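You operate a simulated robot arm through the tools that you are given. There is no shell and no other tool.

You run a simulated robot arm. Do the job below in one go: nothing can be reset, and whatever is moved stays where it is left.

JOB
Tamp the open carrot tray level on the turn plate, then turn it a quarter.
Fine: use the tamper from the long drawer, put it back in and shut the drawer; spill nothing. Where these are worked on the way, their far stop is far enough and under half their travel is too little: long drawer.
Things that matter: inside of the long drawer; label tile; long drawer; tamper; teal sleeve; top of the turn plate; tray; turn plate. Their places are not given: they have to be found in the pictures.

The check looks at the end state, three seconds after you hand in, the way a careful person would. Anything else that was tipped, shoved, dropped, spilled or broken makes it a failure.

ROBOT AND FRAMES
A 6-joint arm with a two-finger gripper, fixed in place. Base frame: the origin is at the foot of the arm, x ahead of it, y to its left, z up. Readings come in m, degrees, newtons and seconds.
Its first joint turns from -166.0 to 166.0 degrees. Payload 2.45 kg.
Tool frame: the origin (TCP) lies between the finger pads and is the grasp point; the fingertips stand 0.02 m ahead of it; z points along the fingers, y is the line along which they close. The gripper opens to 0.14 m. The gripper's body begins 0.168 m behind the TCP.
Orientation is told as [roll, pitch, yaw] about the base's x, y, z axes, in that order, counted from this pose: with the fingers straight down and closing along the base's y, the tool's x points along the base's -x, its y along +y and its z along -z.

CONTROLS
- The arm moves only by the tool send_rows. Its argument "plan" is one flat list of numbers, 7 for each row, row after row: the turn, a rotation vector about the tool's x, y, z in degrees, then the shift along the tool's x, y, z in m, then the closure, from 0 (fully open) to 1 (shut). In form: [rx, ry, rz, dx, dy, dz, grip, rx, ry, rz, dx, dy, dz, grip, ...]. A call has 1 to 20 rows; each row shifts and turns the commanded pose from where the row before left it, along the tool's axes as they then stand. Rows are played at 5 a second. More than 0.05 m and 8.6 degrees between two rows, or a gripper value outside its range, and nothing of the call is played. Where a pose cannot be reached the arm comes as near as it can. A force on the tool above 80 N (or 10 N above the force at the start of the call, whichever is more), or a blocked arm, ends the call early, and 0.2 s more pass. Each finger travels about 0.045 m/s and halts on what it meets, pressing with about 35 N; the grip force reading is that of the motor and also rises with nothing between the fingers. The clock runs only during rows and for 0.2 s after the last one: add rows that do not move to give the fingers time. The reply holds the time, the measured pose of the TCP, the force on the tool along the base axes, the opening and the grip force, in the units named above and with some noise, with the torque about the TCP (base axes, N m) and any sound that the robot's microphone picked up, and new pictures: "show" is both (left out), scene, wrist or none.
- Cameras (640 x 400 px; columns grow to the right, rows downward): "scene" is fixed at [0.0496, -0.6504, 1.5594]; the picture's right is [0.42, -0.91, 0.00], its down [-0.50, -0.24, -0.83] and it looks along [0.75, 0.35, -0.56] (base axes); focal length 331 px, centre (320, 200). "wrist" rides on the gripper at [0.078, 0.011, -0.209] in the tool frame; the picture's right is [-0.14, 0.99, 0.00], its down [-0.92, -0.13, -0.37] and it looks along [-0.36, -0.05, 0.93] (tool axes); focal length 280 px, centre (320, 200).
- measure_at(camera, pixels): there is no depth. For up to 12 entries [column, row, z] of the newest picture of that camera ("zoom" is the newest enlarged one), the place [x, y] in the base frame at which the ray of that pixel passes the height z, good to about 0.003 m. It takes no simulated time.
- zoom(camera, box): a new picture of the part [left, top, right, bottom] of that camera's present view, enlarged. It takes no simulated time.
- sign_off(): hands the job in; it is judged then, once.

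Open the gripper and draw the arm clear of the work before you hand the job in, unless the task says otherwise.

The tools are called after "Call:" as a command line: name --argument value ..., lists and objects as JSON in quotes. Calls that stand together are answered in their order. send_rows: Moves the arm, as the interface text tells. Its arguments: {"type":"object","properties":{"plan":{"type":"array","items":{"type":"number"}},"show":{"type":"string","enum":["both","scene","wrist","none"]}},"required":["plan"]} The other tools are called the same way: measure_at (camera, pixels) gives the place at which the rays of pixels pass given heights; zoom (camera, box) takes an enlarged picture of a part of a camera's view; sign_off () hands the job in.

At the start:

```text
time: 0.0
eef_pos: [0.7748, -0.0641, 1.1769]
orientation: [0.0, 0.0, 0.0]
wrist_force: [0.1, 0.1, -0.9]
moment: [0.02, 0.01, 0.01]
width: 0.14
grasp_force: 0.1
```

scene: 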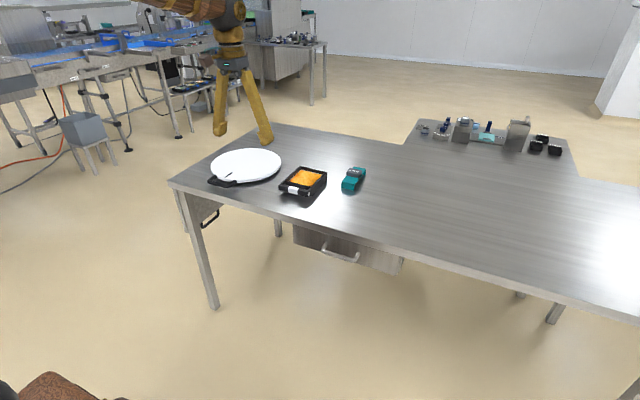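
wrist: 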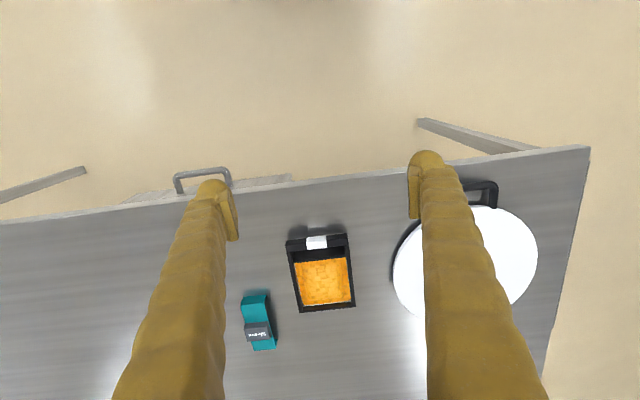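

I see a white turn plate near (246,165), a black tray with carrots near (304,182), and a teal item near (353,178) in the scene. I zoom in on these and the drawer to understand them.

Call:
zoom --camera "scene" --box '[190, 130, 390, 255]'

Call:
zoom --camera "scene" --box '[280, 200, 440, 300]'

Call:
zoom --camera "wrist" --box '[120, 140, 600, 400]'

Call:
zoom --camera "scene" --box '[400, 100, 580, 212]'

```text
3.20 times, centred on (290, 192) of scene
```

zoom: 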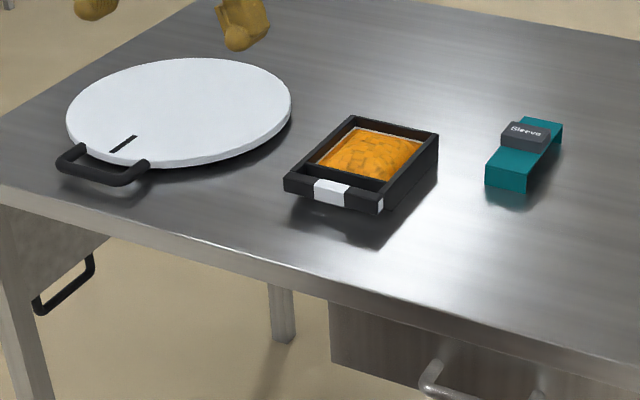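

```text
4.00 times, centred on (360, 250) of scene
```

zoom: 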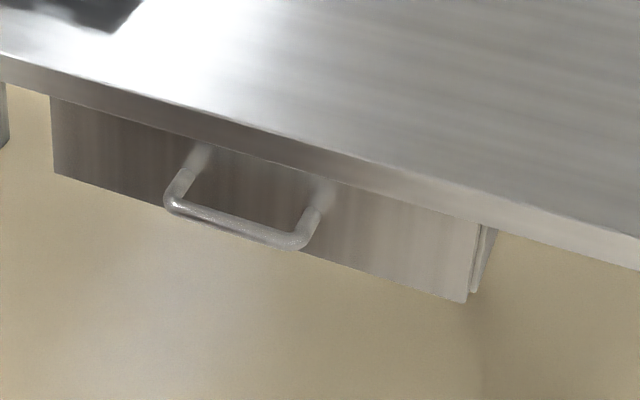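

```text
1.33 times, centred on (360, 270) of wrist
```

zoom: 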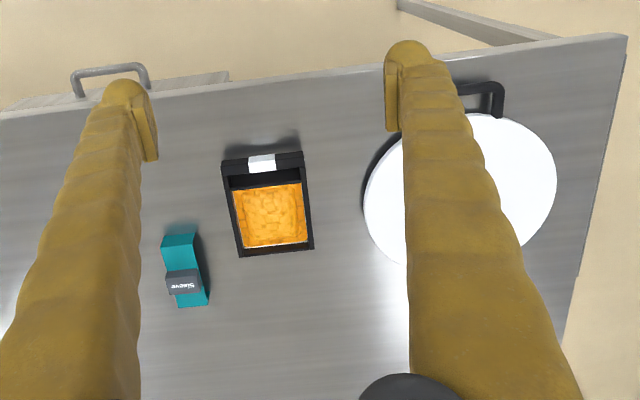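

```text
3.56 times, centred on (490, 156) of scene
```

zoom: 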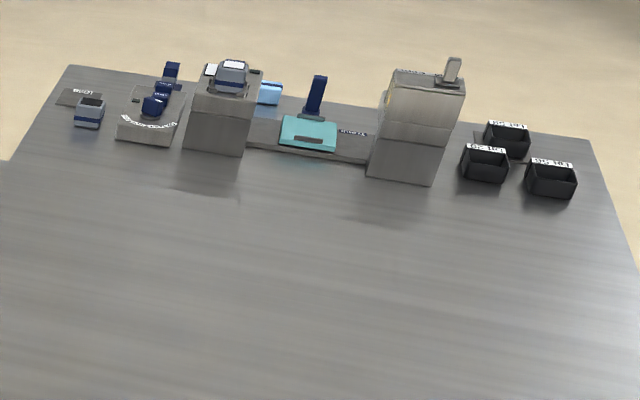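

I measure a shared landmark set (tray corners, table corner) at several heights in both cameras to find the table height.

Call:
measure_at --camera "scene" --pixels '[[168, 181, 0.0], [168, 181, 0.4], [168, 181, 0.8], [327, 172, 0.0], [327, 172, 0.4], [327, 172, 0.8], [301, 167, 0.4], [301, 167, 0.8]]'

Call:
measure_at --camera "wrist" --pixels '[[590, 147, 0.0], [590, 147, 0.4], [590, 147, 0.8], [299, 311, 0.0], [299, 311, 0.4], [299, 311, 0.8], [355, 306, 0.4], [355, 306, 0.8]]'

```text
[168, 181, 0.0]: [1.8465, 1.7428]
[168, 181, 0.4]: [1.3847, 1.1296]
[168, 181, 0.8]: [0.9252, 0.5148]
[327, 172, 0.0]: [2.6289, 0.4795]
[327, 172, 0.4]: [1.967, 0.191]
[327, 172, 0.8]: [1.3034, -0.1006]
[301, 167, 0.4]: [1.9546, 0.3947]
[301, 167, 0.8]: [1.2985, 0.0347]
```

```text
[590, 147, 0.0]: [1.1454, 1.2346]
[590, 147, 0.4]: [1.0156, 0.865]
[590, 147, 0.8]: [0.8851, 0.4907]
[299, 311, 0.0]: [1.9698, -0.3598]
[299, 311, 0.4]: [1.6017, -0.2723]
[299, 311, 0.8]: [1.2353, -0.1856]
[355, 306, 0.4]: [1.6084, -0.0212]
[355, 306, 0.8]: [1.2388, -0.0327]
```

The table top comes out near z≈0.845. I measure the main objects at that height and slightly above.

Call:
measure_at --camera "wrist" --pixels '[[590, 147, 0.845], [287, 241, 0.89], [346, 233, 0.89], [299, 311, 0.89], [355, 306, 0.89], [253, 349, 0.86], [275, 347, 0.86], [243, 297, 0.86], [266, 292, 0.86], [538, 245, 0.87], [470, 330, 0.87], [393, 265, 0.87]]'

Call:
measure_at --camera "scene" --pixels '[[211, 168, 0.87], [281, 162, 0.87], [247, 147, 0.87], [240, 184, 0.87], [279, 190, 0.89], [309, 196, 0.89], [327, 172, 0.89], [301, 166, 0.89], [342, 189, 0.86], [354, 191, 0.86], [366, 169, 0.86], [168, 181, 0.845]]'

```text
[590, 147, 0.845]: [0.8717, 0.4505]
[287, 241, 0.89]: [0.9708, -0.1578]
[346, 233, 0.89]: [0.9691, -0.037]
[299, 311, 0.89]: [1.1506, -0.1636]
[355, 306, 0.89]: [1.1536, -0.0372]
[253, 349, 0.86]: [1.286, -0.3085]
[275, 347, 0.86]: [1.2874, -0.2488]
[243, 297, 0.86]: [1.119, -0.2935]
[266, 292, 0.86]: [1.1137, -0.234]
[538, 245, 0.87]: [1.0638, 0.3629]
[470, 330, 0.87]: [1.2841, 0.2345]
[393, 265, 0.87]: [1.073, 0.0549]
```

```text
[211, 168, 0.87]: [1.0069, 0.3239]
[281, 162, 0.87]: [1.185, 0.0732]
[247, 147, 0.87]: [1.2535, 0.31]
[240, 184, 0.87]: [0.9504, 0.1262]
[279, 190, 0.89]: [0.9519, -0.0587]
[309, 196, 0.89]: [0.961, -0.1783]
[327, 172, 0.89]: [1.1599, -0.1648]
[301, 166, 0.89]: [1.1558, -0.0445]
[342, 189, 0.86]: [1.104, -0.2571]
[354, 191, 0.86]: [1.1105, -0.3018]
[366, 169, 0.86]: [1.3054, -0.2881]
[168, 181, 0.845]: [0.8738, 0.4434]
```

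Next I triangulate the drawer handle seen at scene (322..357, 247..260) and wrist (175..230, 172).

Call:
zoom --camera "wrist" --box '[100, 130, 340, 280]'

Call:
measure_at --camera "scene" --pixels '[[322, 252, 0.7], [322, 252, 0.8], [356, 261, 0.7], [356, 261, 0.8], [293, 225, 0.8], [293, 225, 0.7], [397, 275, 0.7], [293, 244, 0.7]]'

Call:
measure_at --camera "wrist" --pixels '[[228, 170, 0.7], [228, 170, 0.8], [176, 177, 0.7], [176, 177, 0.8], [291, 177, 0.7], [291, 177, 0.8]]'

```text
2.67 times, centred on (220, 205) of wrist
```

zoom: 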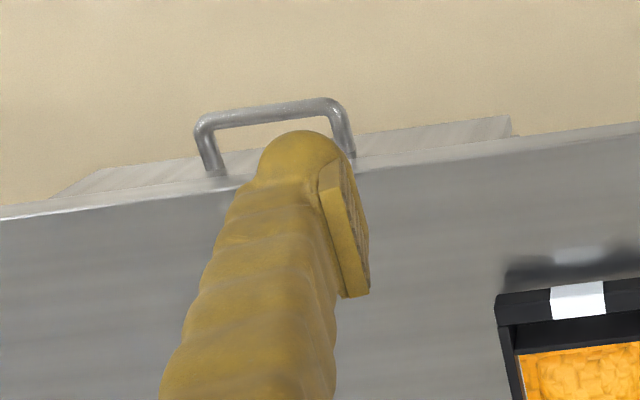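

```text
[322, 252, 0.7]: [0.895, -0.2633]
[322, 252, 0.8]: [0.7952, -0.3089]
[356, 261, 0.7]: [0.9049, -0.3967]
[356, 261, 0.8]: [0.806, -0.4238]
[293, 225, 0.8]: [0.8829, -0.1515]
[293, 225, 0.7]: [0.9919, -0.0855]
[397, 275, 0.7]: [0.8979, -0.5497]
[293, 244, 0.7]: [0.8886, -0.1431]
```

```text
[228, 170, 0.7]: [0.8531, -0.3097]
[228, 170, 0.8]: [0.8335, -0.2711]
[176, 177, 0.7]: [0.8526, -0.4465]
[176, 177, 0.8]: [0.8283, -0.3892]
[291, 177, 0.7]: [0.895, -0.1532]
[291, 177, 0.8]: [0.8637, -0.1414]
```

The handle bar sits at about x≈0.842, y −0.29…−0.41, z≈0.755. I zoom in tightly on the tray, sleeve and plate handle for details.

Call:
zoom --camera "scene" --box '[270, 155, 334, 205]'

Call:
zoom --camera "scene" --box '[330, 155, 378, 200]'

Call:
zoom --camera "scene" --box '[180, 140, 290, 235]'

Call:
zoom --camera "wrist" --box '[220, 210, 380, 360]'

```text
8.00 times, centred on (302, 180) of scene
```

zoom: 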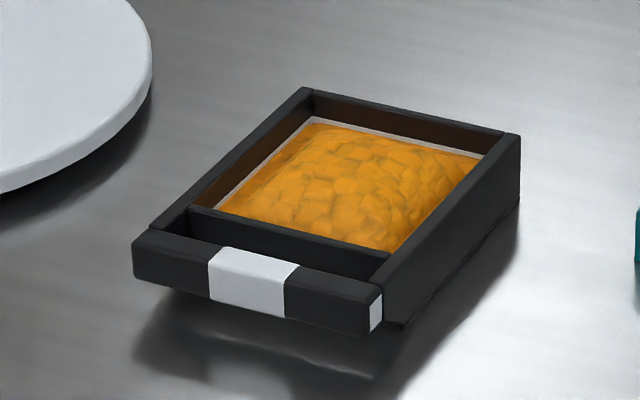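

```text
8.89 times, centred on (354, 178) of scene
```

zoom: 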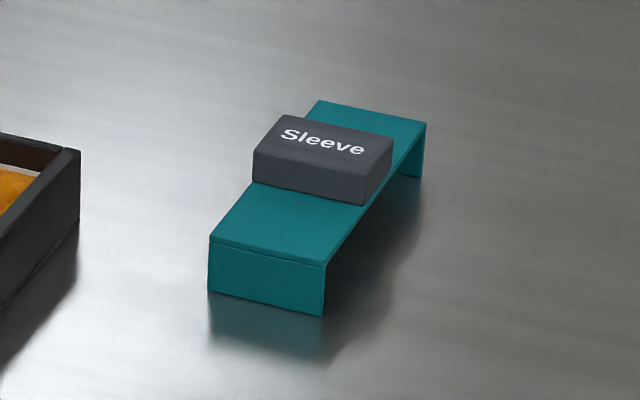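

```text
4.21 times, centred on (235, 188) of scene
```

zoom: 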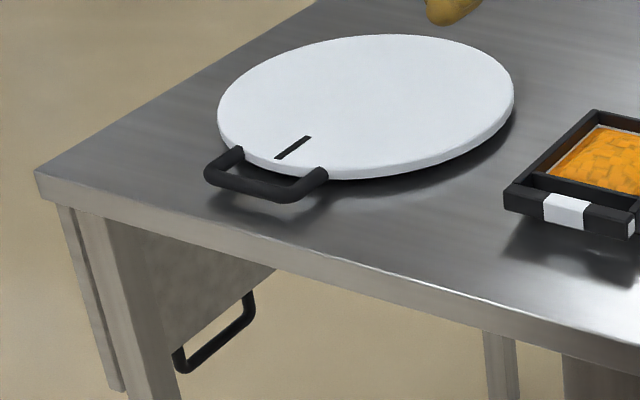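

```text
2.67 times, centred on (300, 285) of wrist
```

zoom: 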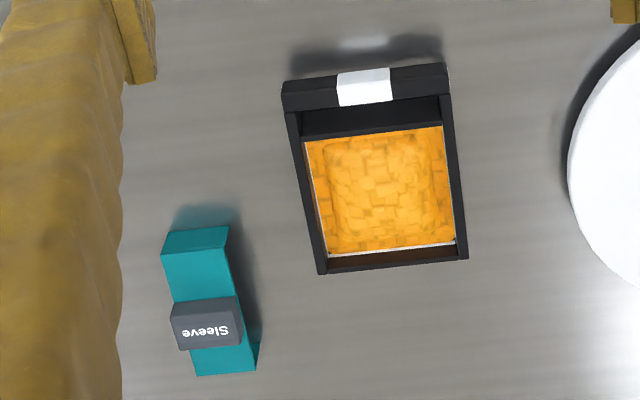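

The tray (0.126 m wide, centre ≈(1.06,−0.10)) is beyond straight-down reach, so I tilt the tool forward 40° in place and look.

Call:
send_rows --plan '[0, -8, 0, 0, 0, 0, 0, 0, -8, 0, 0, 0, 0, 0, 0, -8, 0, 0, 0, 0, 0, 0, -8, 0, 0, 0, 0, 0, 0, -8, 0, 0, 0, 0, 0, 0, 0, 0, 0, 0, 0, 0]'

```text
time: 1.4
eef_pos: [0.7741, -0.0639, 1.1778]
orientation: [0.0, -40.2, 0.0]
wrist_force: [-0.3, 0.1, 0.3]
moment: [-0.04, 0.01, 0.03]
width: 0.14
grasp_force: 0.0
```

scene: 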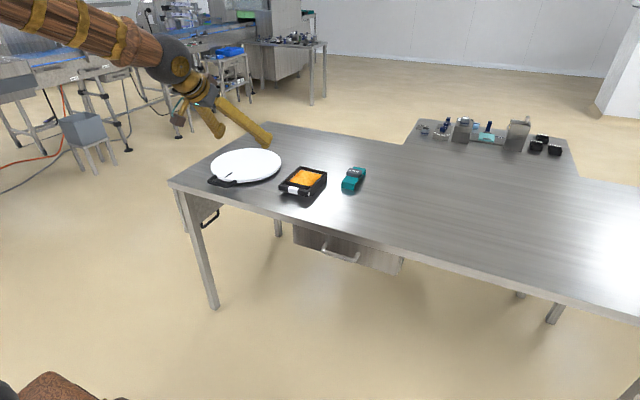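
wrist: 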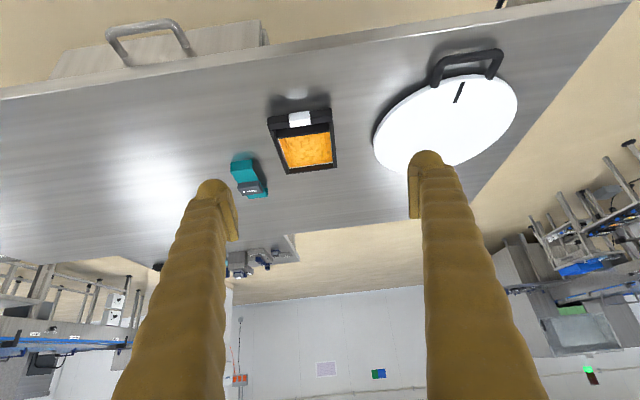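

The tilt worked and the wrist camera now sees the plate handle at (465,65), tray (300,145) and drawer handle (150,40). I zoom in on each.

Call:
zoom --camera "wrist" --box '[360, 30, 540, 190]'

Call:
zoom --camera "wrist" --box '[220, 90, 360, 210]'

Call:
zoom --camera "wrist" --box '[30, 0, 290, 110]'

```text
2.50 times, centred on (450, 110) of wrist
```

zoom: 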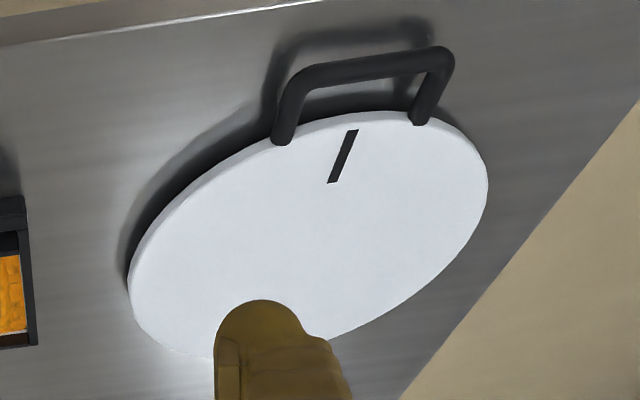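

```text
3.33 times, centred on (290, 150) of wrist
```

zoom: 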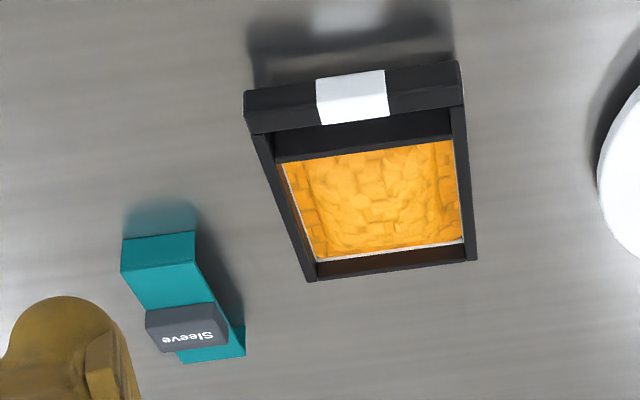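

```text
2.46 times, centred on (160, 55) of wrist
```

zoom: 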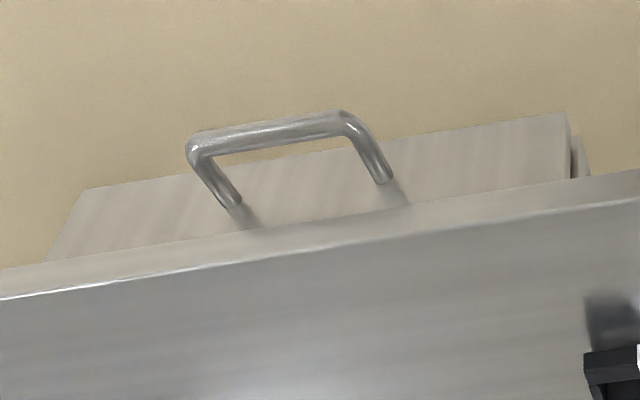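

I triangulate the plate handle, mark and plate rim using both cameras.

Call:
measure_at --camera "scene" --pixels '[[209, 182, 0.86], [209, 182, 0.9], [230, 188, 0.86], [230, 188, 0.9], [215, 177, 0.86], [215, 177, 0.9], [235, 182, 0.86], [235, 182, 0.9], [308, 173, 0.86], [224, 178, 0.86], [232, 172, 0.86]]'

Call:
measure_at --camera "wrist" --pixels '[[498, 51, 0.86], [498, 51, 0.9], [442, 61, 0.86], [442, 61, 0.9], [490, 78, 0.86], [490, 78, 0.9], [436, 85, 0.86], [436, 85, 0.9], [455, 102, 0.86], [463, 82, 0.86], [517, 105, 0.86], [373, 145, 0.86]]'

```text
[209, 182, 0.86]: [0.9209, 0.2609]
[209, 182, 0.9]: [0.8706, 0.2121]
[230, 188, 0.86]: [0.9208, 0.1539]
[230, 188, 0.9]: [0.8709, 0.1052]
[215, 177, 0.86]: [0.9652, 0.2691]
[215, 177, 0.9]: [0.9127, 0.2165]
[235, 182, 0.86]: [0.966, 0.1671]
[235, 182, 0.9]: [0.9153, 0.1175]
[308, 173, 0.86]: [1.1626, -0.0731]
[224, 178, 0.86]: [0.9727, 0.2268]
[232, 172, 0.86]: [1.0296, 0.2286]
```

```text
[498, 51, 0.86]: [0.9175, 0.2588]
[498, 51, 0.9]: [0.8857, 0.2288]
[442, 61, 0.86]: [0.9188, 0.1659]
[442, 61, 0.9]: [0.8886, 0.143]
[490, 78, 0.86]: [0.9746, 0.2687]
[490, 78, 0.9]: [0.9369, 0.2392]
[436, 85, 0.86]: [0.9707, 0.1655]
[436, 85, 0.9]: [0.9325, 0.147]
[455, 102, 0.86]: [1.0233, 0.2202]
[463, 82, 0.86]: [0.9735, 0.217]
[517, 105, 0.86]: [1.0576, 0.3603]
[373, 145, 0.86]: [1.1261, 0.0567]
```

The handle lies at z≈0.86 with its bar at (0.92, 0.16…0.26); plate centre ≈(1.11,0.21), R≈0.152. Now I move the tilted tool over the tray, staying ~0.11 m above it, to check reach.

Call:
send_rows --plan '[0, 0, 0, -0.0139, -0.0051, 0.0449, 0, 0, 0, 0, -0.0139, -0.0051, 0.0449, 0, 0, 0, 0, -0.0139, -0.0051, 0.0449, 0, 0, 0, 0, -0.0139, -0.0051, 0.0449, 0, 0, 0, 0, -0.0139, -0.0051, 0.0449, 0, 0, 0, 0, -0.0139, -0.0051, 0.0449, 0, 0, 0, 0, -0.0139, -0.0051, 0.0449, 0, 0, 0, 0, 0, 0, 0, 0, 0, 0, 0, 0, 0, 0, 0]'

```text
time: 3.4
eef_pos: [1.0527, -0.0991, 0.9993]
orientation: [0.0, -40.0, 0.1]
wrist_force: [0.1, -0.3, 0.0]
moment: [0.0, -0.02, 0.03]
width: 0.1402
grasp_force: 0.1
```

scene: 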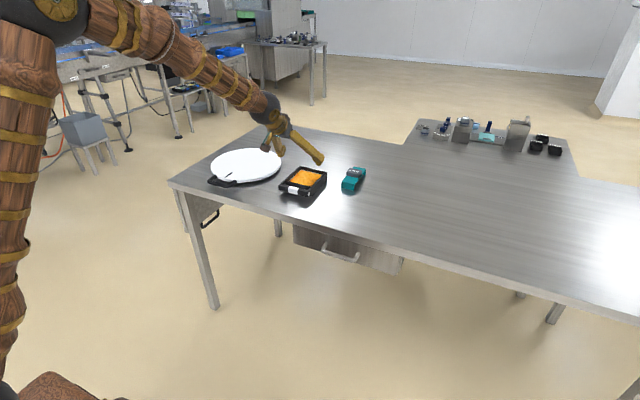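
wrist: 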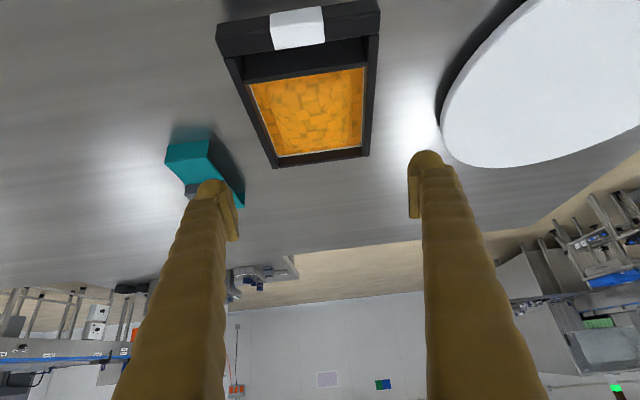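

Reach is fine there. I zoom on the tray and measure its edges from this closer view.

Call:
zoom --camera "wrist" --box '[200, 0, 400, 180]'

Call:
measure_at --camera "wrist" --pixels '[[217, 24, 0.89], [379, 2, 0.89], [216, 57, 0.89], [380, 40, 0.89], [278, 168, 0.89], [367, 156, 0.89], [241, 84, 0.89], [365, 68, 0.89], [250, 84, 0.88], [364, 68, 0.88], [280, 156, 0.88], [359, 147, 0.88]]'

```text
2.22 times, centred on (300, 90) of wrist
```

zoom: 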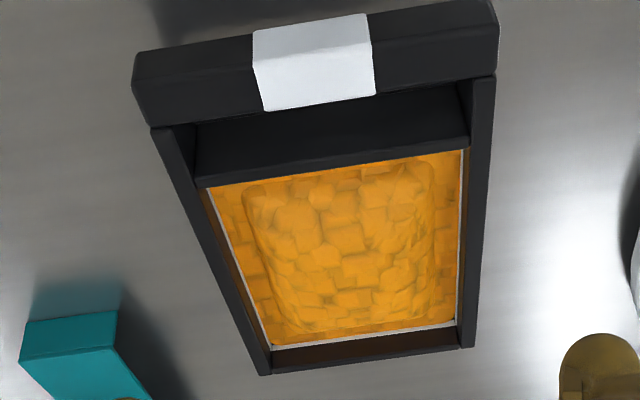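

```text
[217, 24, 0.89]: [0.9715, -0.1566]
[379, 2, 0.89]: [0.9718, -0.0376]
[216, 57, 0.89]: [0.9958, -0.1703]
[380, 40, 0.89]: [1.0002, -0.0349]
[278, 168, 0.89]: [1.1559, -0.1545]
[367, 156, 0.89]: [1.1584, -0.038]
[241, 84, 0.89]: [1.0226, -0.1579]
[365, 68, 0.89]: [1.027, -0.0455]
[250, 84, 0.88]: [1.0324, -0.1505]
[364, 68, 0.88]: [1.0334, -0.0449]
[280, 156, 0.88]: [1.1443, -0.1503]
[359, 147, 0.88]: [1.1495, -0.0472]
```

The tray body is about 0.12 m wide (y −0.157…−0.037) at x 1.00–1.158, so the 0.14 m opening just fits. I lower to z≈0.93 straddling it and re-check alignment before going further.

Call:
send_rows --plan '[0, 0, 0, 0.01365, 0.0005, 0.0336, 0, 0, 0, 0, 0.01365, 0.0005, 0.0336, 0, 0, 0, 0, 0, 0, 0, 0]'

```text
time: 4.2
eef_pos: [1.0738, -0.0982, 0.9296]
orientation: [-0.1, -40.1, 0.0]
wrist_force: [0.5, -0.7, 1.1]
moment: [0.01, 0.02, 0.0]
width: 0.1399
grasp_force: 0.0
```

scene: 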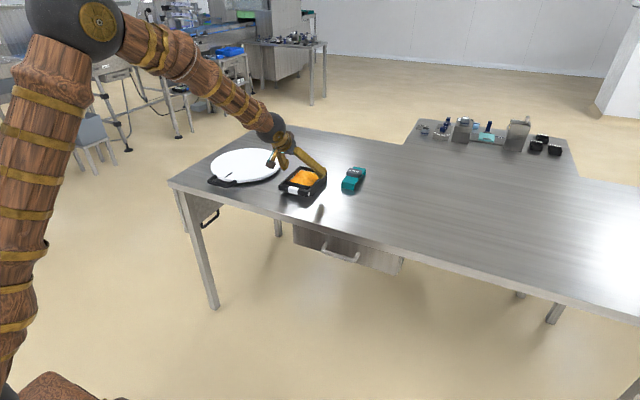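
wrist: 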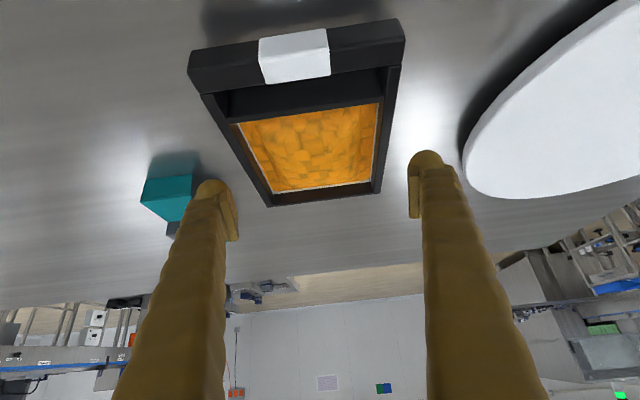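

Call:
zoom --camera "wrist" --box '[160, 0, 480, 240]'

Call:
zoom --camera "scene" --box '[250, 130, 350, 210]'

Call:
measure_at --camera "wrist" --pixels '[[267, 207, 0.89], [380, 193, 0.89], [267, 207, 0.88], [380, 193, 0.88], [200, 94, 0.89], [402, 65, 0.89], [188, 52, 0.89], [402, 20, 0.89], [267, 207, 0.9], [380, 193, 0.9]]'

```text
1.67 times, centred on (320, 120) of wrist
```

zoom: 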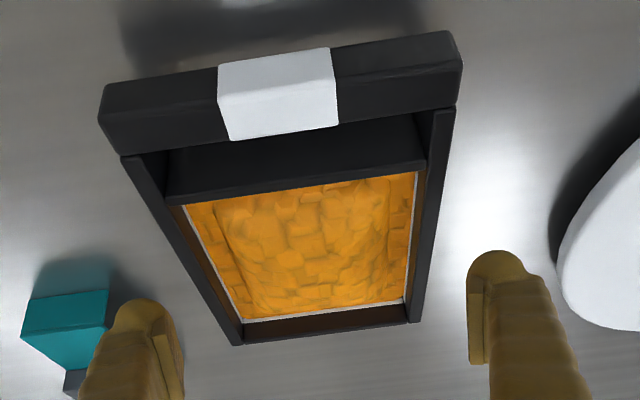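

```text
5.00 times, centred on (300, 170) of scene
```

zoom: 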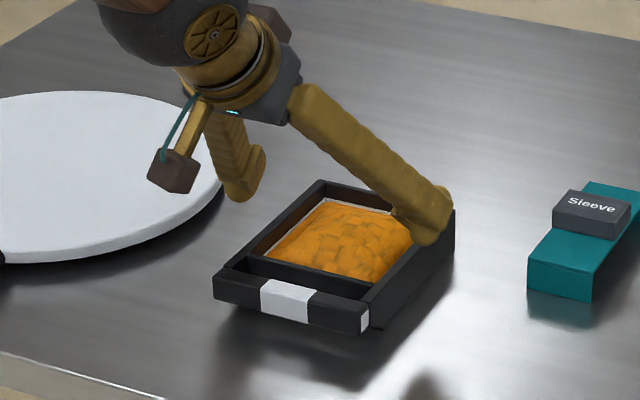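

```text
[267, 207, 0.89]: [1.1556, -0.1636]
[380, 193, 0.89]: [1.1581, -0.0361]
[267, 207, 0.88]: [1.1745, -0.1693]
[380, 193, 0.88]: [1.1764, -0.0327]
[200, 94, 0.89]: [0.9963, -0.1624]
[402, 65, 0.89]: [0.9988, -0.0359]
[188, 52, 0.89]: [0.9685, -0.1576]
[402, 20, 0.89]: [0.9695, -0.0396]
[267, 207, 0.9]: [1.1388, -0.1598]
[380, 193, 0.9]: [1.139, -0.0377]
```

The tray spans y −0.163…−0.036 (0.127 m), rim z≈0.89; fingers straddle with ~6 mm each side after a 1.3 mm shift. I descend to TCP z≈0.877 and stop to check the force.

Call:
send_rows --plan '[0, 0, 0, 0.0165, -0.0007, 0.0205, 0, 0, 0, 0, 0.0165, -0.0006, 0.0205, 0, 0, 0, 0, 0, 0, 0, 0]'

```text
time: 5.0
eef_pos: [1.0764, -0.0996, 0.8843]
orientation: [-0.1, -40.4, -0.1]
wrist_force: [0.1, 1.5, 78.8]
moment: [0.1, 1.97, -0.07]
width: 0.1408
grasp_force: 0.3
```

scene: 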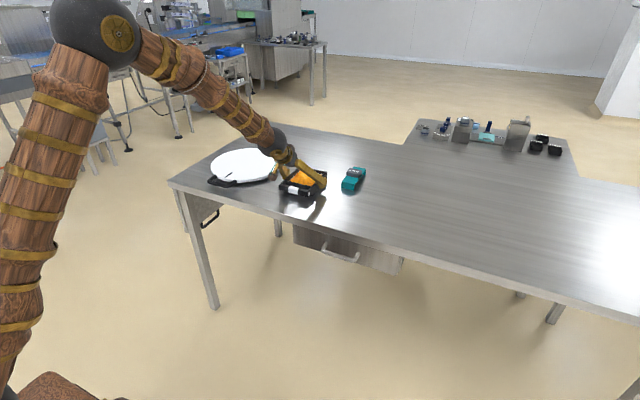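
wrist: 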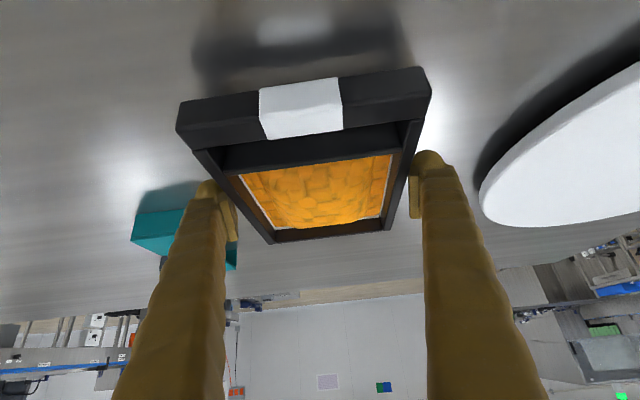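

The reading shows ~79 N upward at z=0.884, so something touched: the geometry suggests a finger edge on the tray rim or the table. I zoom in to see before moving.

Call:
zoom --camera "wrist" --box '[160, 50, 480, 260]'

Call:
zoom --camera "scene" --box '[265, 145, 345, 210]'

```text
1.90 times, centred on (320, 155) of wrist
```

zoom: 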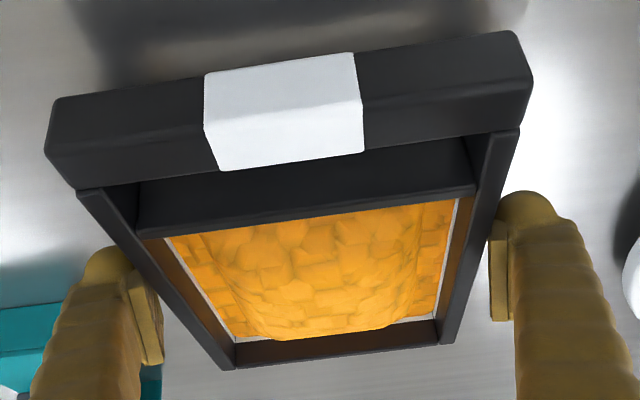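

```text
6.15 times, centred on (305, 178) of scene
```

zoom: 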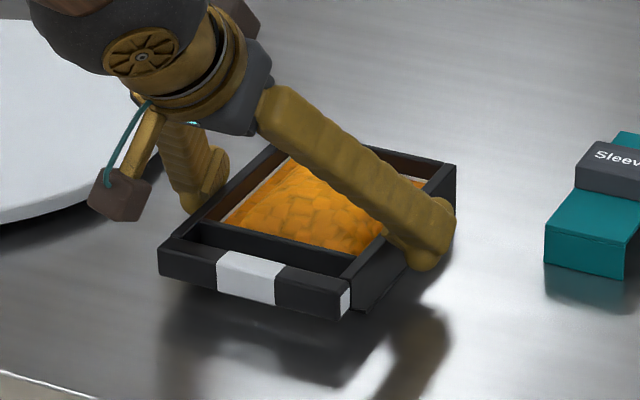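

Both fingers are outside the tray walls, and the symmetric load suggests the fingertips met the table. I raise about 9 mm and check that the force disappears.

Call:
send_rows --plan '[0, 0, 0, -0.0058, 0, -0.0069, 0, 0, 0, 0, 0, 0, 0, 0]' --show "wrist"

```text
time: 5.6
eef_pos: [1.0724, -0.0993, 0.8837]
orientation: [0.1, -39.8, 0.0]
wrist_force: [5.9, -3.9, 15.8]
moment: [-1.17, 0.28, 0.5]
width: 0.1406
grasp_force: 0.0
```

wrist: 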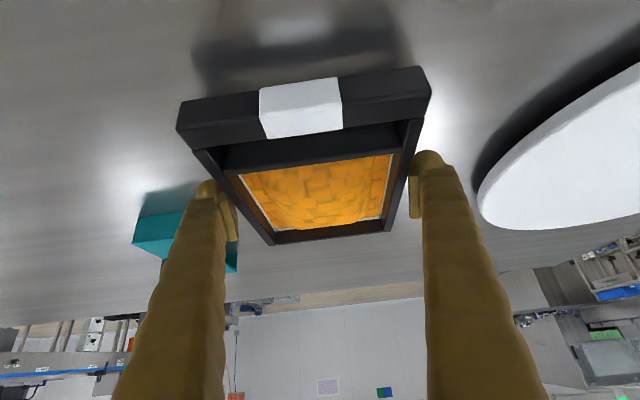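

Residual load (16 N, on the −y finger) remains at z≈0.884. I raise another 8 mm and let it settle.

Call:
send_rows --plan '[0, 0, 0, -0.0051, 0, -0.0061, 0, 0, 0, 0, 0, 0, 0, 0, 0, 0, 0, 0, 0, 0, 0]' --show "both"

```text
time: 6.4
eef_pos: [1.0754, -0.099, 0.8933]
orientation: [0.0, -40.0, 0.0]
wrist_force: [0.0, 0.2, -1.5]
moment: [0.02, 0.02, 0.0]
width: 0.1402
grasp_force: 0.6
```

scene: 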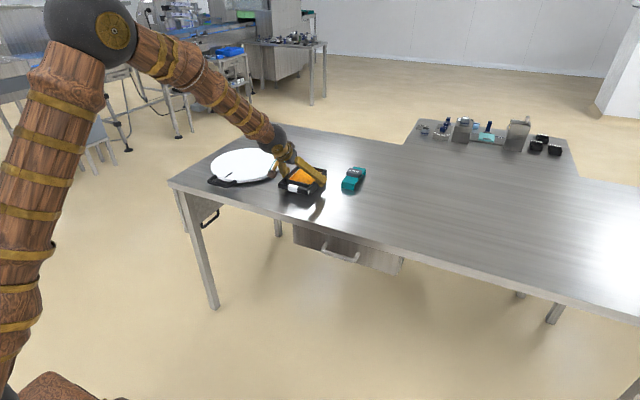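
wrist: 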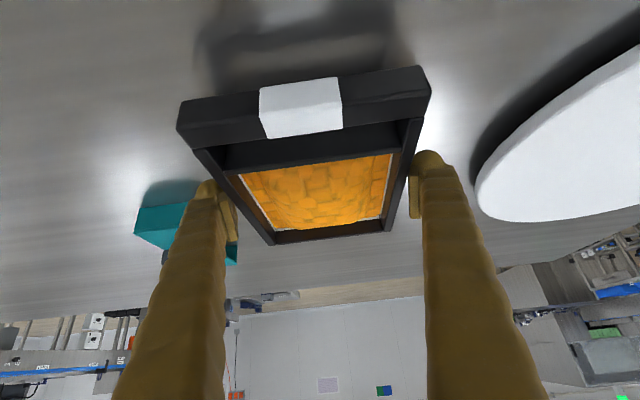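

The tray seems nearly unmoved in the wrist view though I rose 10 mm; I must check whether the tray has been lifted with the fingers. I zoom in on both cameras.

Call:
zoom --camera "scene" --box '[265, 145, 345, 210]'

Call:
zoom --camera "wrist" --box '[160, 50, 480, 260]'

Call:
measure_at --camera "wrist" --pixels '[[272, 245, 0.89], [393, 231, 0.89], [272, 245, 0.9], [393, 231, 0.9], [181, 105, 0.89], [425, 67, 0.89]]'

Call:
measure_at --camera "scene" --pixels '[[279, 188, 0.89], [309, 194, 0.89], [327, 172, 0.89], [301, 166, 0.89]]'

```text
6.15 times, centred on (305, 178) of scene
```

zoom: 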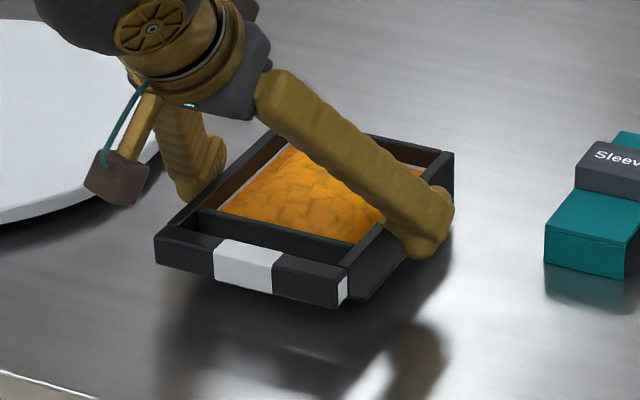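

```text
1.90 times, centred on (320, 155) of wrist
```

zoom: 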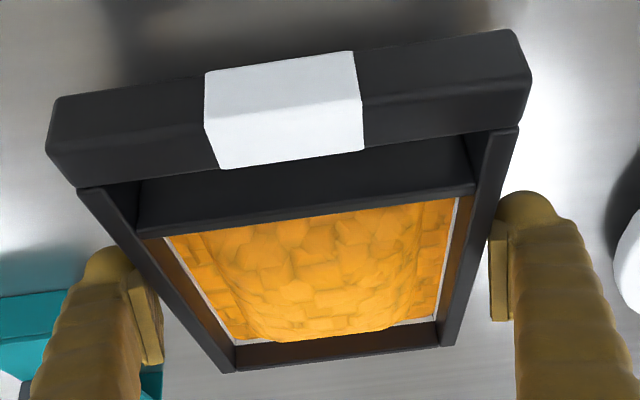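

```text
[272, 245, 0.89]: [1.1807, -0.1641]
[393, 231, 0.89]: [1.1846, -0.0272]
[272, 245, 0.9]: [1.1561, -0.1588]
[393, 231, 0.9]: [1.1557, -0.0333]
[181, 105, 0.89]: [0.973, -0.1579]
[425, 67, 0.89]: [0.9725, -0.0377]
```

```text
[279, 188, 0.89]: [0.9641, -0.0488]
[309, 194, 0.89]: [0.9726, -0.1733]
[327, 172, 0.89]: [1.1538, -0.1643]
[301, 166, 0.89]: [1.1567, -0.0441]
```

The tray was lifted ~7 mm with the open gripper – it is wedged between the fingers, so its lower body must be about 0.14 m wide. I zoom further to understand its side profile before acting.

Call:
zoom --camera "scene" --box '[290, 165, 340, 205]'

Call:
zoom --camera "wrist" --box '[380, 130, 480, 240]'

Call:
zoom --camera "wrist" --box '[170, 150, 290, 260]'

```text
10.00 times, centred on (315, 185) of scene
```

zoom: 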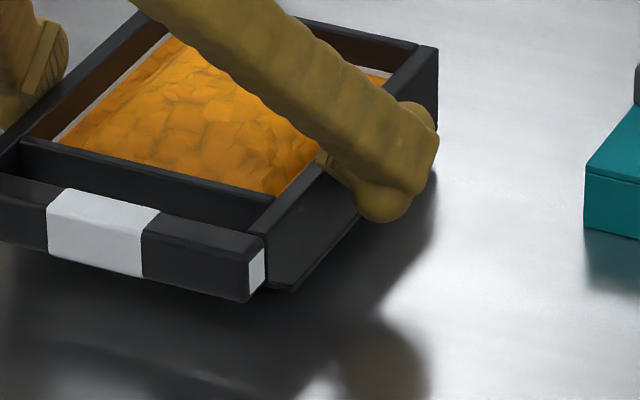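

```text
3.64 times, centred on (430, 185) of wrist
```

zoom: 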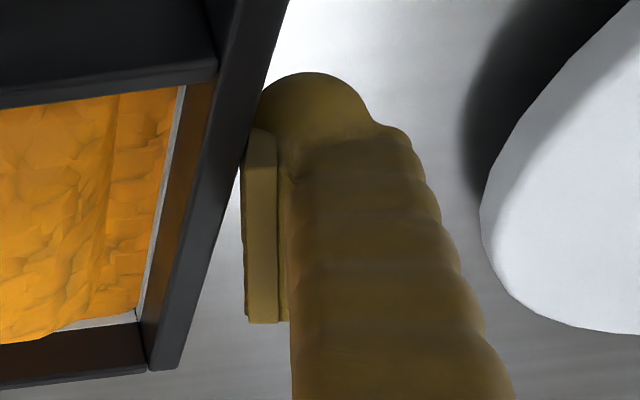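

```text
3.64 times, centred on (230, 205) of wrist
```

zoom: 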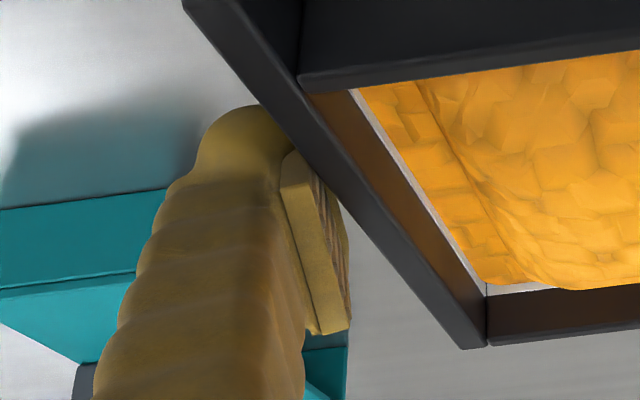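

I check the tray's bottom outline from the fixed scene camera geometry (earlier bottom-edge pixels (312.6,195.6) and (327,180)).

Call:
measure_at --camera "scene" --pixels '[[312.6, 195.6, 0.845], [327, 180, 0.845], [327, 171.9, 0.89], [310, 191.3, 0.89], [312.6, 195.6, 0.855], [327, 180, 0.855], [317, 184, 0.845], [290, 206, 0.845]]'

```text
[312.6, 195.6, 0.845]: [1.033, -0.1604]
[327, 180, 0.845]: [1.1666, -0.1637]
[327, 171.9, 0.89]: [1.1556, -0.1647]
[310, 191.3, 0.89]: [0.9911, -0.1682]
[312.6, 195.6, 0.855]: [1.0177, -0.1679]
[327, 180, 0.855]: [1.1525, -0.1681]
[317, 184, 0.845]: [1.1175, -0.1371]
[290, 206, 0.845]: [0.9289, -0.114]
```

By vision the tray is ~0.128 m wide with vertical walls, yet it was lifted. As a test I close the fingers slightly and read the width at which they meet the tray.

Call:
send_rows --plan '[0, 0, 0, 0, 0, 0, 0.05, 0, 0, 0, 0, 0, 0, 0.08, 0, 0, 0, 0, 0, 0, 0.08]' --show "wrist"

```text
time: 7.2
eef_pos: [1.0749, -0.0995, 0.8939]
orientation: [0.0, -39.9, 0.0]
wrist_force: [-0.8, -0.1, 0.4]
moment: [-0.03, -0.02, 0.02]
width: 0.14
grasp_force: 35.1
```

wrist: 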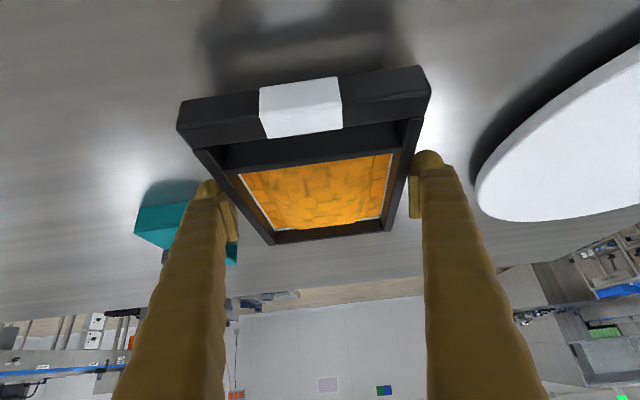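

The fingers meet the tray at exactly 0.140 m with 35 N: some part near the bottom is 0.14 m wide. I zoom very tightly on the tray's visible side and the fingertips to find it.

Call:
zoom --camera "scene" --box '[306, 168, 336, 196]'

Call:
zoom --camera "scene" --box '[276, 164, 300, 190]'

Call:
zoom --camera "wrist" --box '[385, 100, 445, 180]'

```text
14.29 times, centred on (321, 182) of scene
```

zoom: 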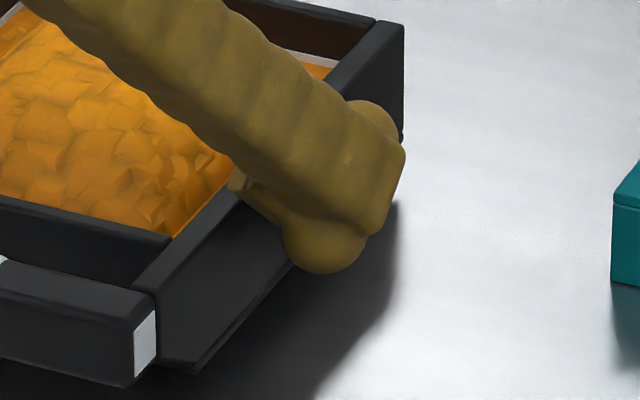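

```text
15.38 times, centred on (288, 177) of scene
```

zoom: 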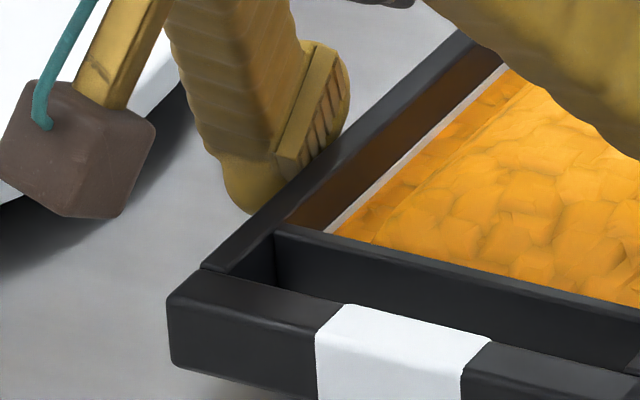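

```text
5.00 times, centred on (415, 140) of wrist
```

zoom: 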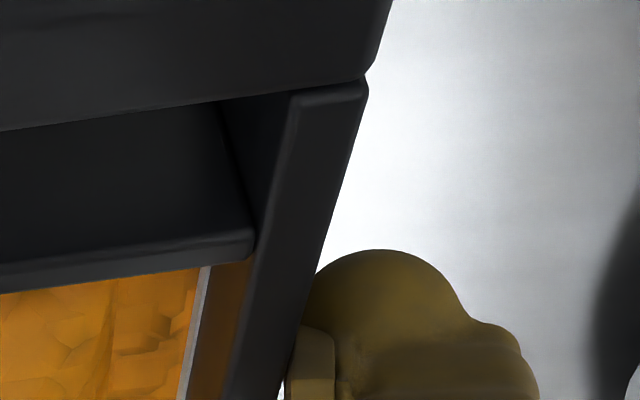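

The 14x view shows a slightly wider base plate under the walls; the fingers grip its edges at 0.140 m with 35 N. I lift slowly another 3 cm to check that the hold is stable and level.

Call:
send_rows --plan '[0, 0, 0, 0, 0, 0, 0.12, 0, 0, 0, -0.0064, 0, -0.0077, 0.12, 0, 0, 0, -0.0064, 0, -0.0077, 0.12, 0, 0, 0, -0.0064, 0, -0.0077, 0.12, 0, 0, 0, 0, 0, 0, 0.12, 0, 0, 0, 0, 0, 0, 0.12]' --show "both"

Call:
zoom --camera "scene" --box '[260, 140, 340, 210]'

```text
time: 8.6
eef_pos: [1.0739, -0.0998, 0.9249]
orientation: [-0.1, -40.0, 0.0]
wrist_force: [-0.2, 0.2, -2.1]
moment: [0.02, 0.02, 0.01]
width: 0.1404
grasp_force: 35.7
```

scene: 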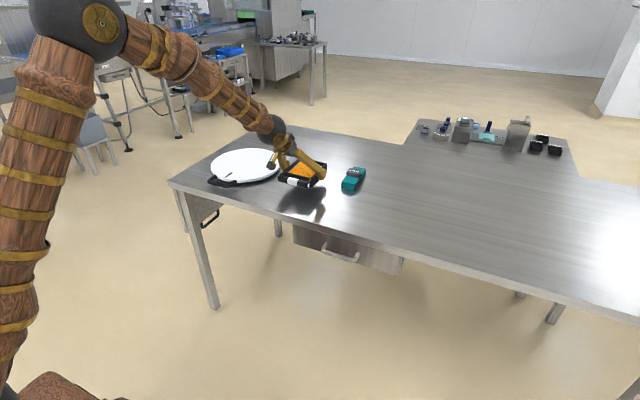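
wrist: 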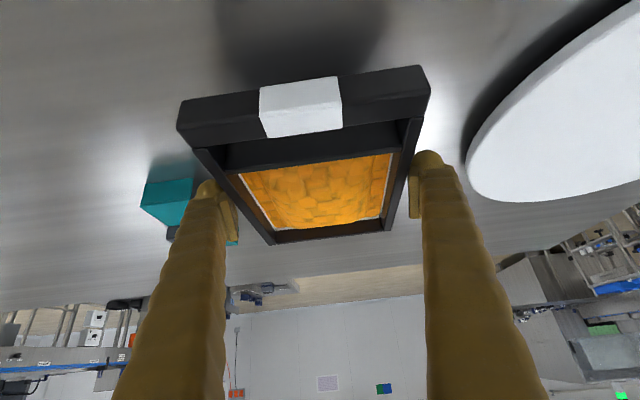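

```text
5.71 times, centred on (300, 175) of scene
```

zoom: 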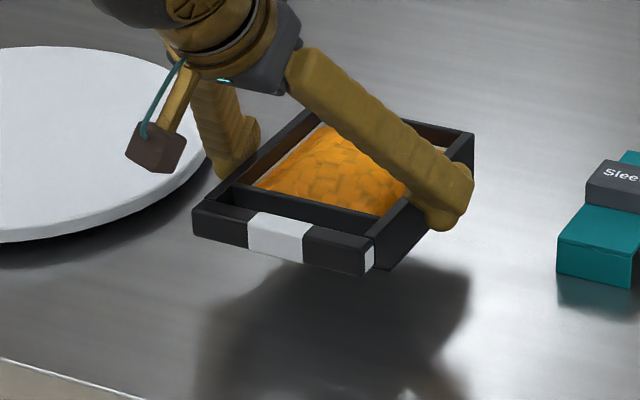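

The tray hangs level and stable. I raise to z≈0.985 and carry it slowly sideways over the plate (TCP to about (1.115, 0.21)).

Call:
send_rows --plan '[0, 0, 0, -0.0129, 0, -0.0153, 0.12, 0, 0, 0, -0.0129, 0, -0.0153, 0.12, 0, 0, 0, -0.0129, 0, -0.0153, 0.12, 0, 0, 0, -0.0031, 0.02, 0.0026, 0.12, 0, 0, 0, -0.0031, 0.03, 0.0026, 0.12, 0, 0, 0, -0.0031, 0.03, 0.0026, 0.12, 0, 0, 0, -0.0031, 0.03, 0.0026, 0.12, 0, 0, 0, -0.0031, 0.03, 0.0026, 0.12, 0, 0, 0, -0.0031, 0.03, 0.0026, 0.12, 0, 0, 0, -0.0031, 0.03, 0.0026, 0.12, 0, 0, 0, -0.0031, 0.03, 0.0026, 0.12, 0, 0, 0, -0.0031, 0.03, 0.0026, 0.12, 0, 0, 0, -0.0031, 0.03, 0.0026, 0.12, 0, 0, 0, -0.0031, 0.03, 0.0026, 0.12, 0, 0, 0, 0, 0.02, 0, 0.12, 0, 0, 0, 0, 0, 0, 0.12, 0, 0, 0, 0, 0, 0, 0.12]' --show "both"

```text
time: 12.2
eef_pos: [1.1188, 0.2412, 0.9848]
orientation: [0.0, -40.0, -0.1]
wrist_force: [0.0, -0.7, -2.9]
moment: [0.01, 0.04, 0.01]
width: 0.1393
grasp_force: 35.3
```

scene: 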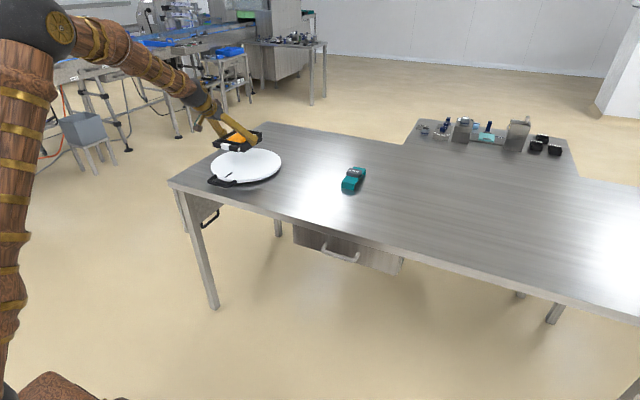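
wrist: 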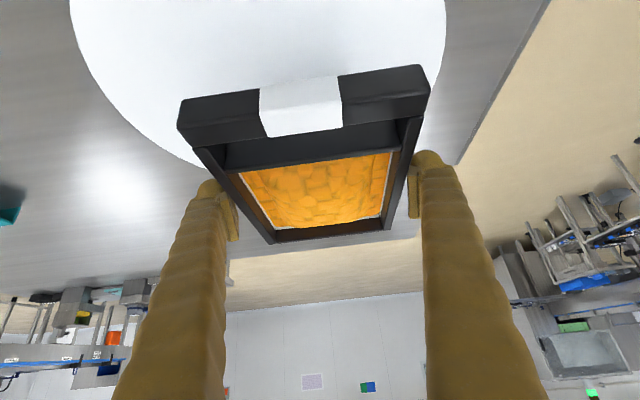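

I overshot in y (0.241 vs 0.21). Before lowering, I measure the plate's rim in this view to find its centre.

Call:
zoom --camera "wrist" --box '[40, 0, 480, 240]'

Call:
measure_at --camera "wrist" --pixels '[[69, 15, 0.865], [84, 60, 0.865], [110, 102, 0.865], [150, 138, 0.865], [200, 165, 0.865], [446, 20, 0.865], [440, 70, 0.865]]'

Call:
measure_at --camera "scene" --pixels '[[210.8, 166, 0.865], [281.3, 162.5, 0.865], [240.9, 180.4, 0.865], [220, 177, 0.865], [262, 176.5, 0.865], [251.6, 148.6, 0.865]]'

```text
1.45 times, centred on (260, 120) of wrist
```

zoom: 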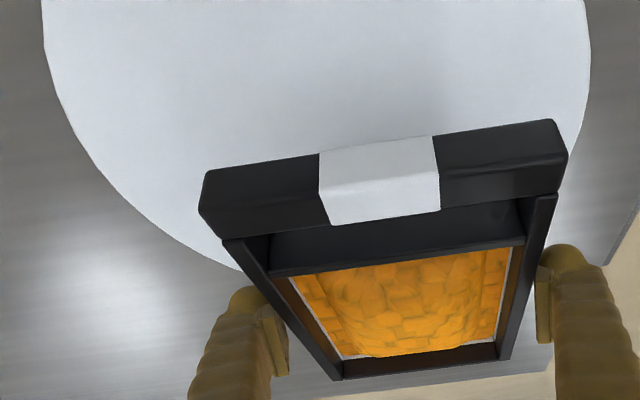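

```text
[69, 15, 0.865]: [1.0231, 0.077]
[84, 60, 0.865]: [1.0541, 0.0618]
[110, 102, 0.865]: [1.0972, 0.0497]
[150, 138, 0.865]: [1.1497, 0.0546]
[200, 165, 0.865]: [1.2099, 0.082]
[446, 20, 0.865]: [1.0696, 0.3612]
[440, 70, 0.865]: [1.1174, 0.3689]
```

```text
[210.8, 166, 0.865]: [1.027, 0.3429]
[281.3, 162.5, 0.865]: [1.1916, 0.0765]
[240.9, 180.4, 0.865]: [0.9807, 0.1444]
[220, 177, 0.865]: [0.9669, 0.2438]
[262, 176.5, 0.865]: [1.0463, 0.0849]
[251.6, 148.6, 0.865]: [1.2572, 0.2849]
```

The fit gives plate centre ≈(1.107, 0.210), R≈0.154, top z≈0.872. I shift back to y=0.21 and lower to TCP z≈0.925.

Call:
send_rows --plan '[0, 0, 0, 0, -0.0155, 0, 0.12, 0, 0, 0, 0, -0.0155, 0, 0.12, 0, 0, 0, 0, 0, 0, 0.12, 0, 0, 0, 0.0129, 0, 0.0153, 0.12, 0, 0, 0, 0.0129, 0, 0.0153, 0.12, 0, 0, 0, 0.0129, 0, 0.0153, 0.12, 0, 0, 0, 0, 0, 0, 0.12]' --show "both"

Call:
zoom --camera "scene" --box '[195, 115, 295, 195]'

```text
time: 13.8
eef_pos: [1.1192, 0.2103, 0.9247]
orientation: [0.1, -40.1, 0.0]
wrist_force: [0.3, 0.0, -3.1]
moment: [0.01, 0.02, 0.02]
width: 0.1391
grasp_force: 35.3
```

scene: 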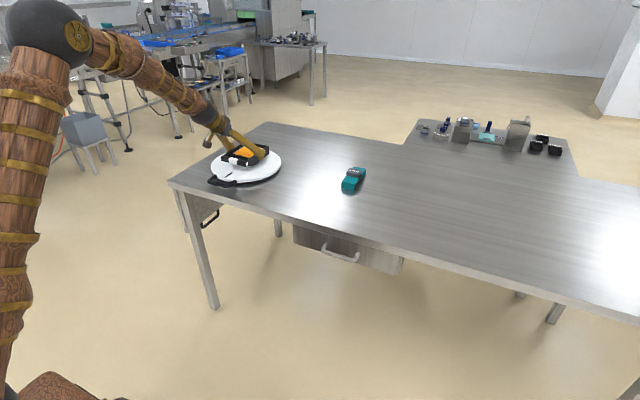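
wrist: 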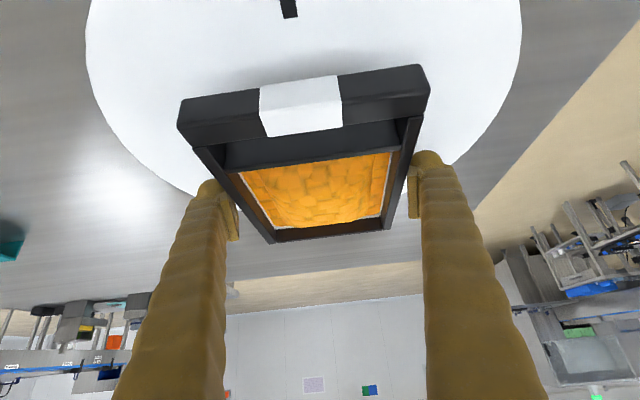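

```text
5.00 times, centred on (245, 155) of scene
```

zoom: 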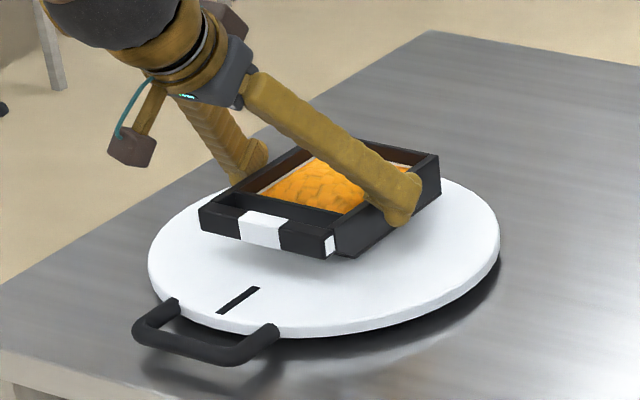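

The tray hovers just above the plate, centred. I lower in small steps watching the vertical force.

Call:
send_rows --plan '[0, 0, 0, 0.0019, 0, 0.0023, 0.12, 0, 0, 0, 0.0019, 0, 0.0023, 0.12, 0, 0, 0, 0, 0, 0, 0.12]' --show "none"

```text
time: 14.6
eef_pos: [1.1183, 0.209, 0.9179]
orientation: [0.1, -40.0, 0.1]
wrist_force: [-0.4, -0.4, -3.1]
moment: [0.0, 0.01, -0.01]
width: 0.1391
grasp_force: 34.9
```

No contact yet at z=0.918 (force −3.1 N is the tray weight). I continue down 3 mm.

Call:
send_rows --plan '[0, 0, 0, 0.0019, 0, 0.0023, 0.12, 0, 0, 0, 0, 0, 0, 0.12]' --show "none"

```text
time: 15.2
eef_pos: [1.1197, 0.2093, 0.9148]
orientation: [0.0, -40.0, 0.0]
wrist_force: [0.4, -0.1, -2.8]
moment: [0.02, 0.02, 0.02]
width: 0.1386
grasp_force: 34.9
```

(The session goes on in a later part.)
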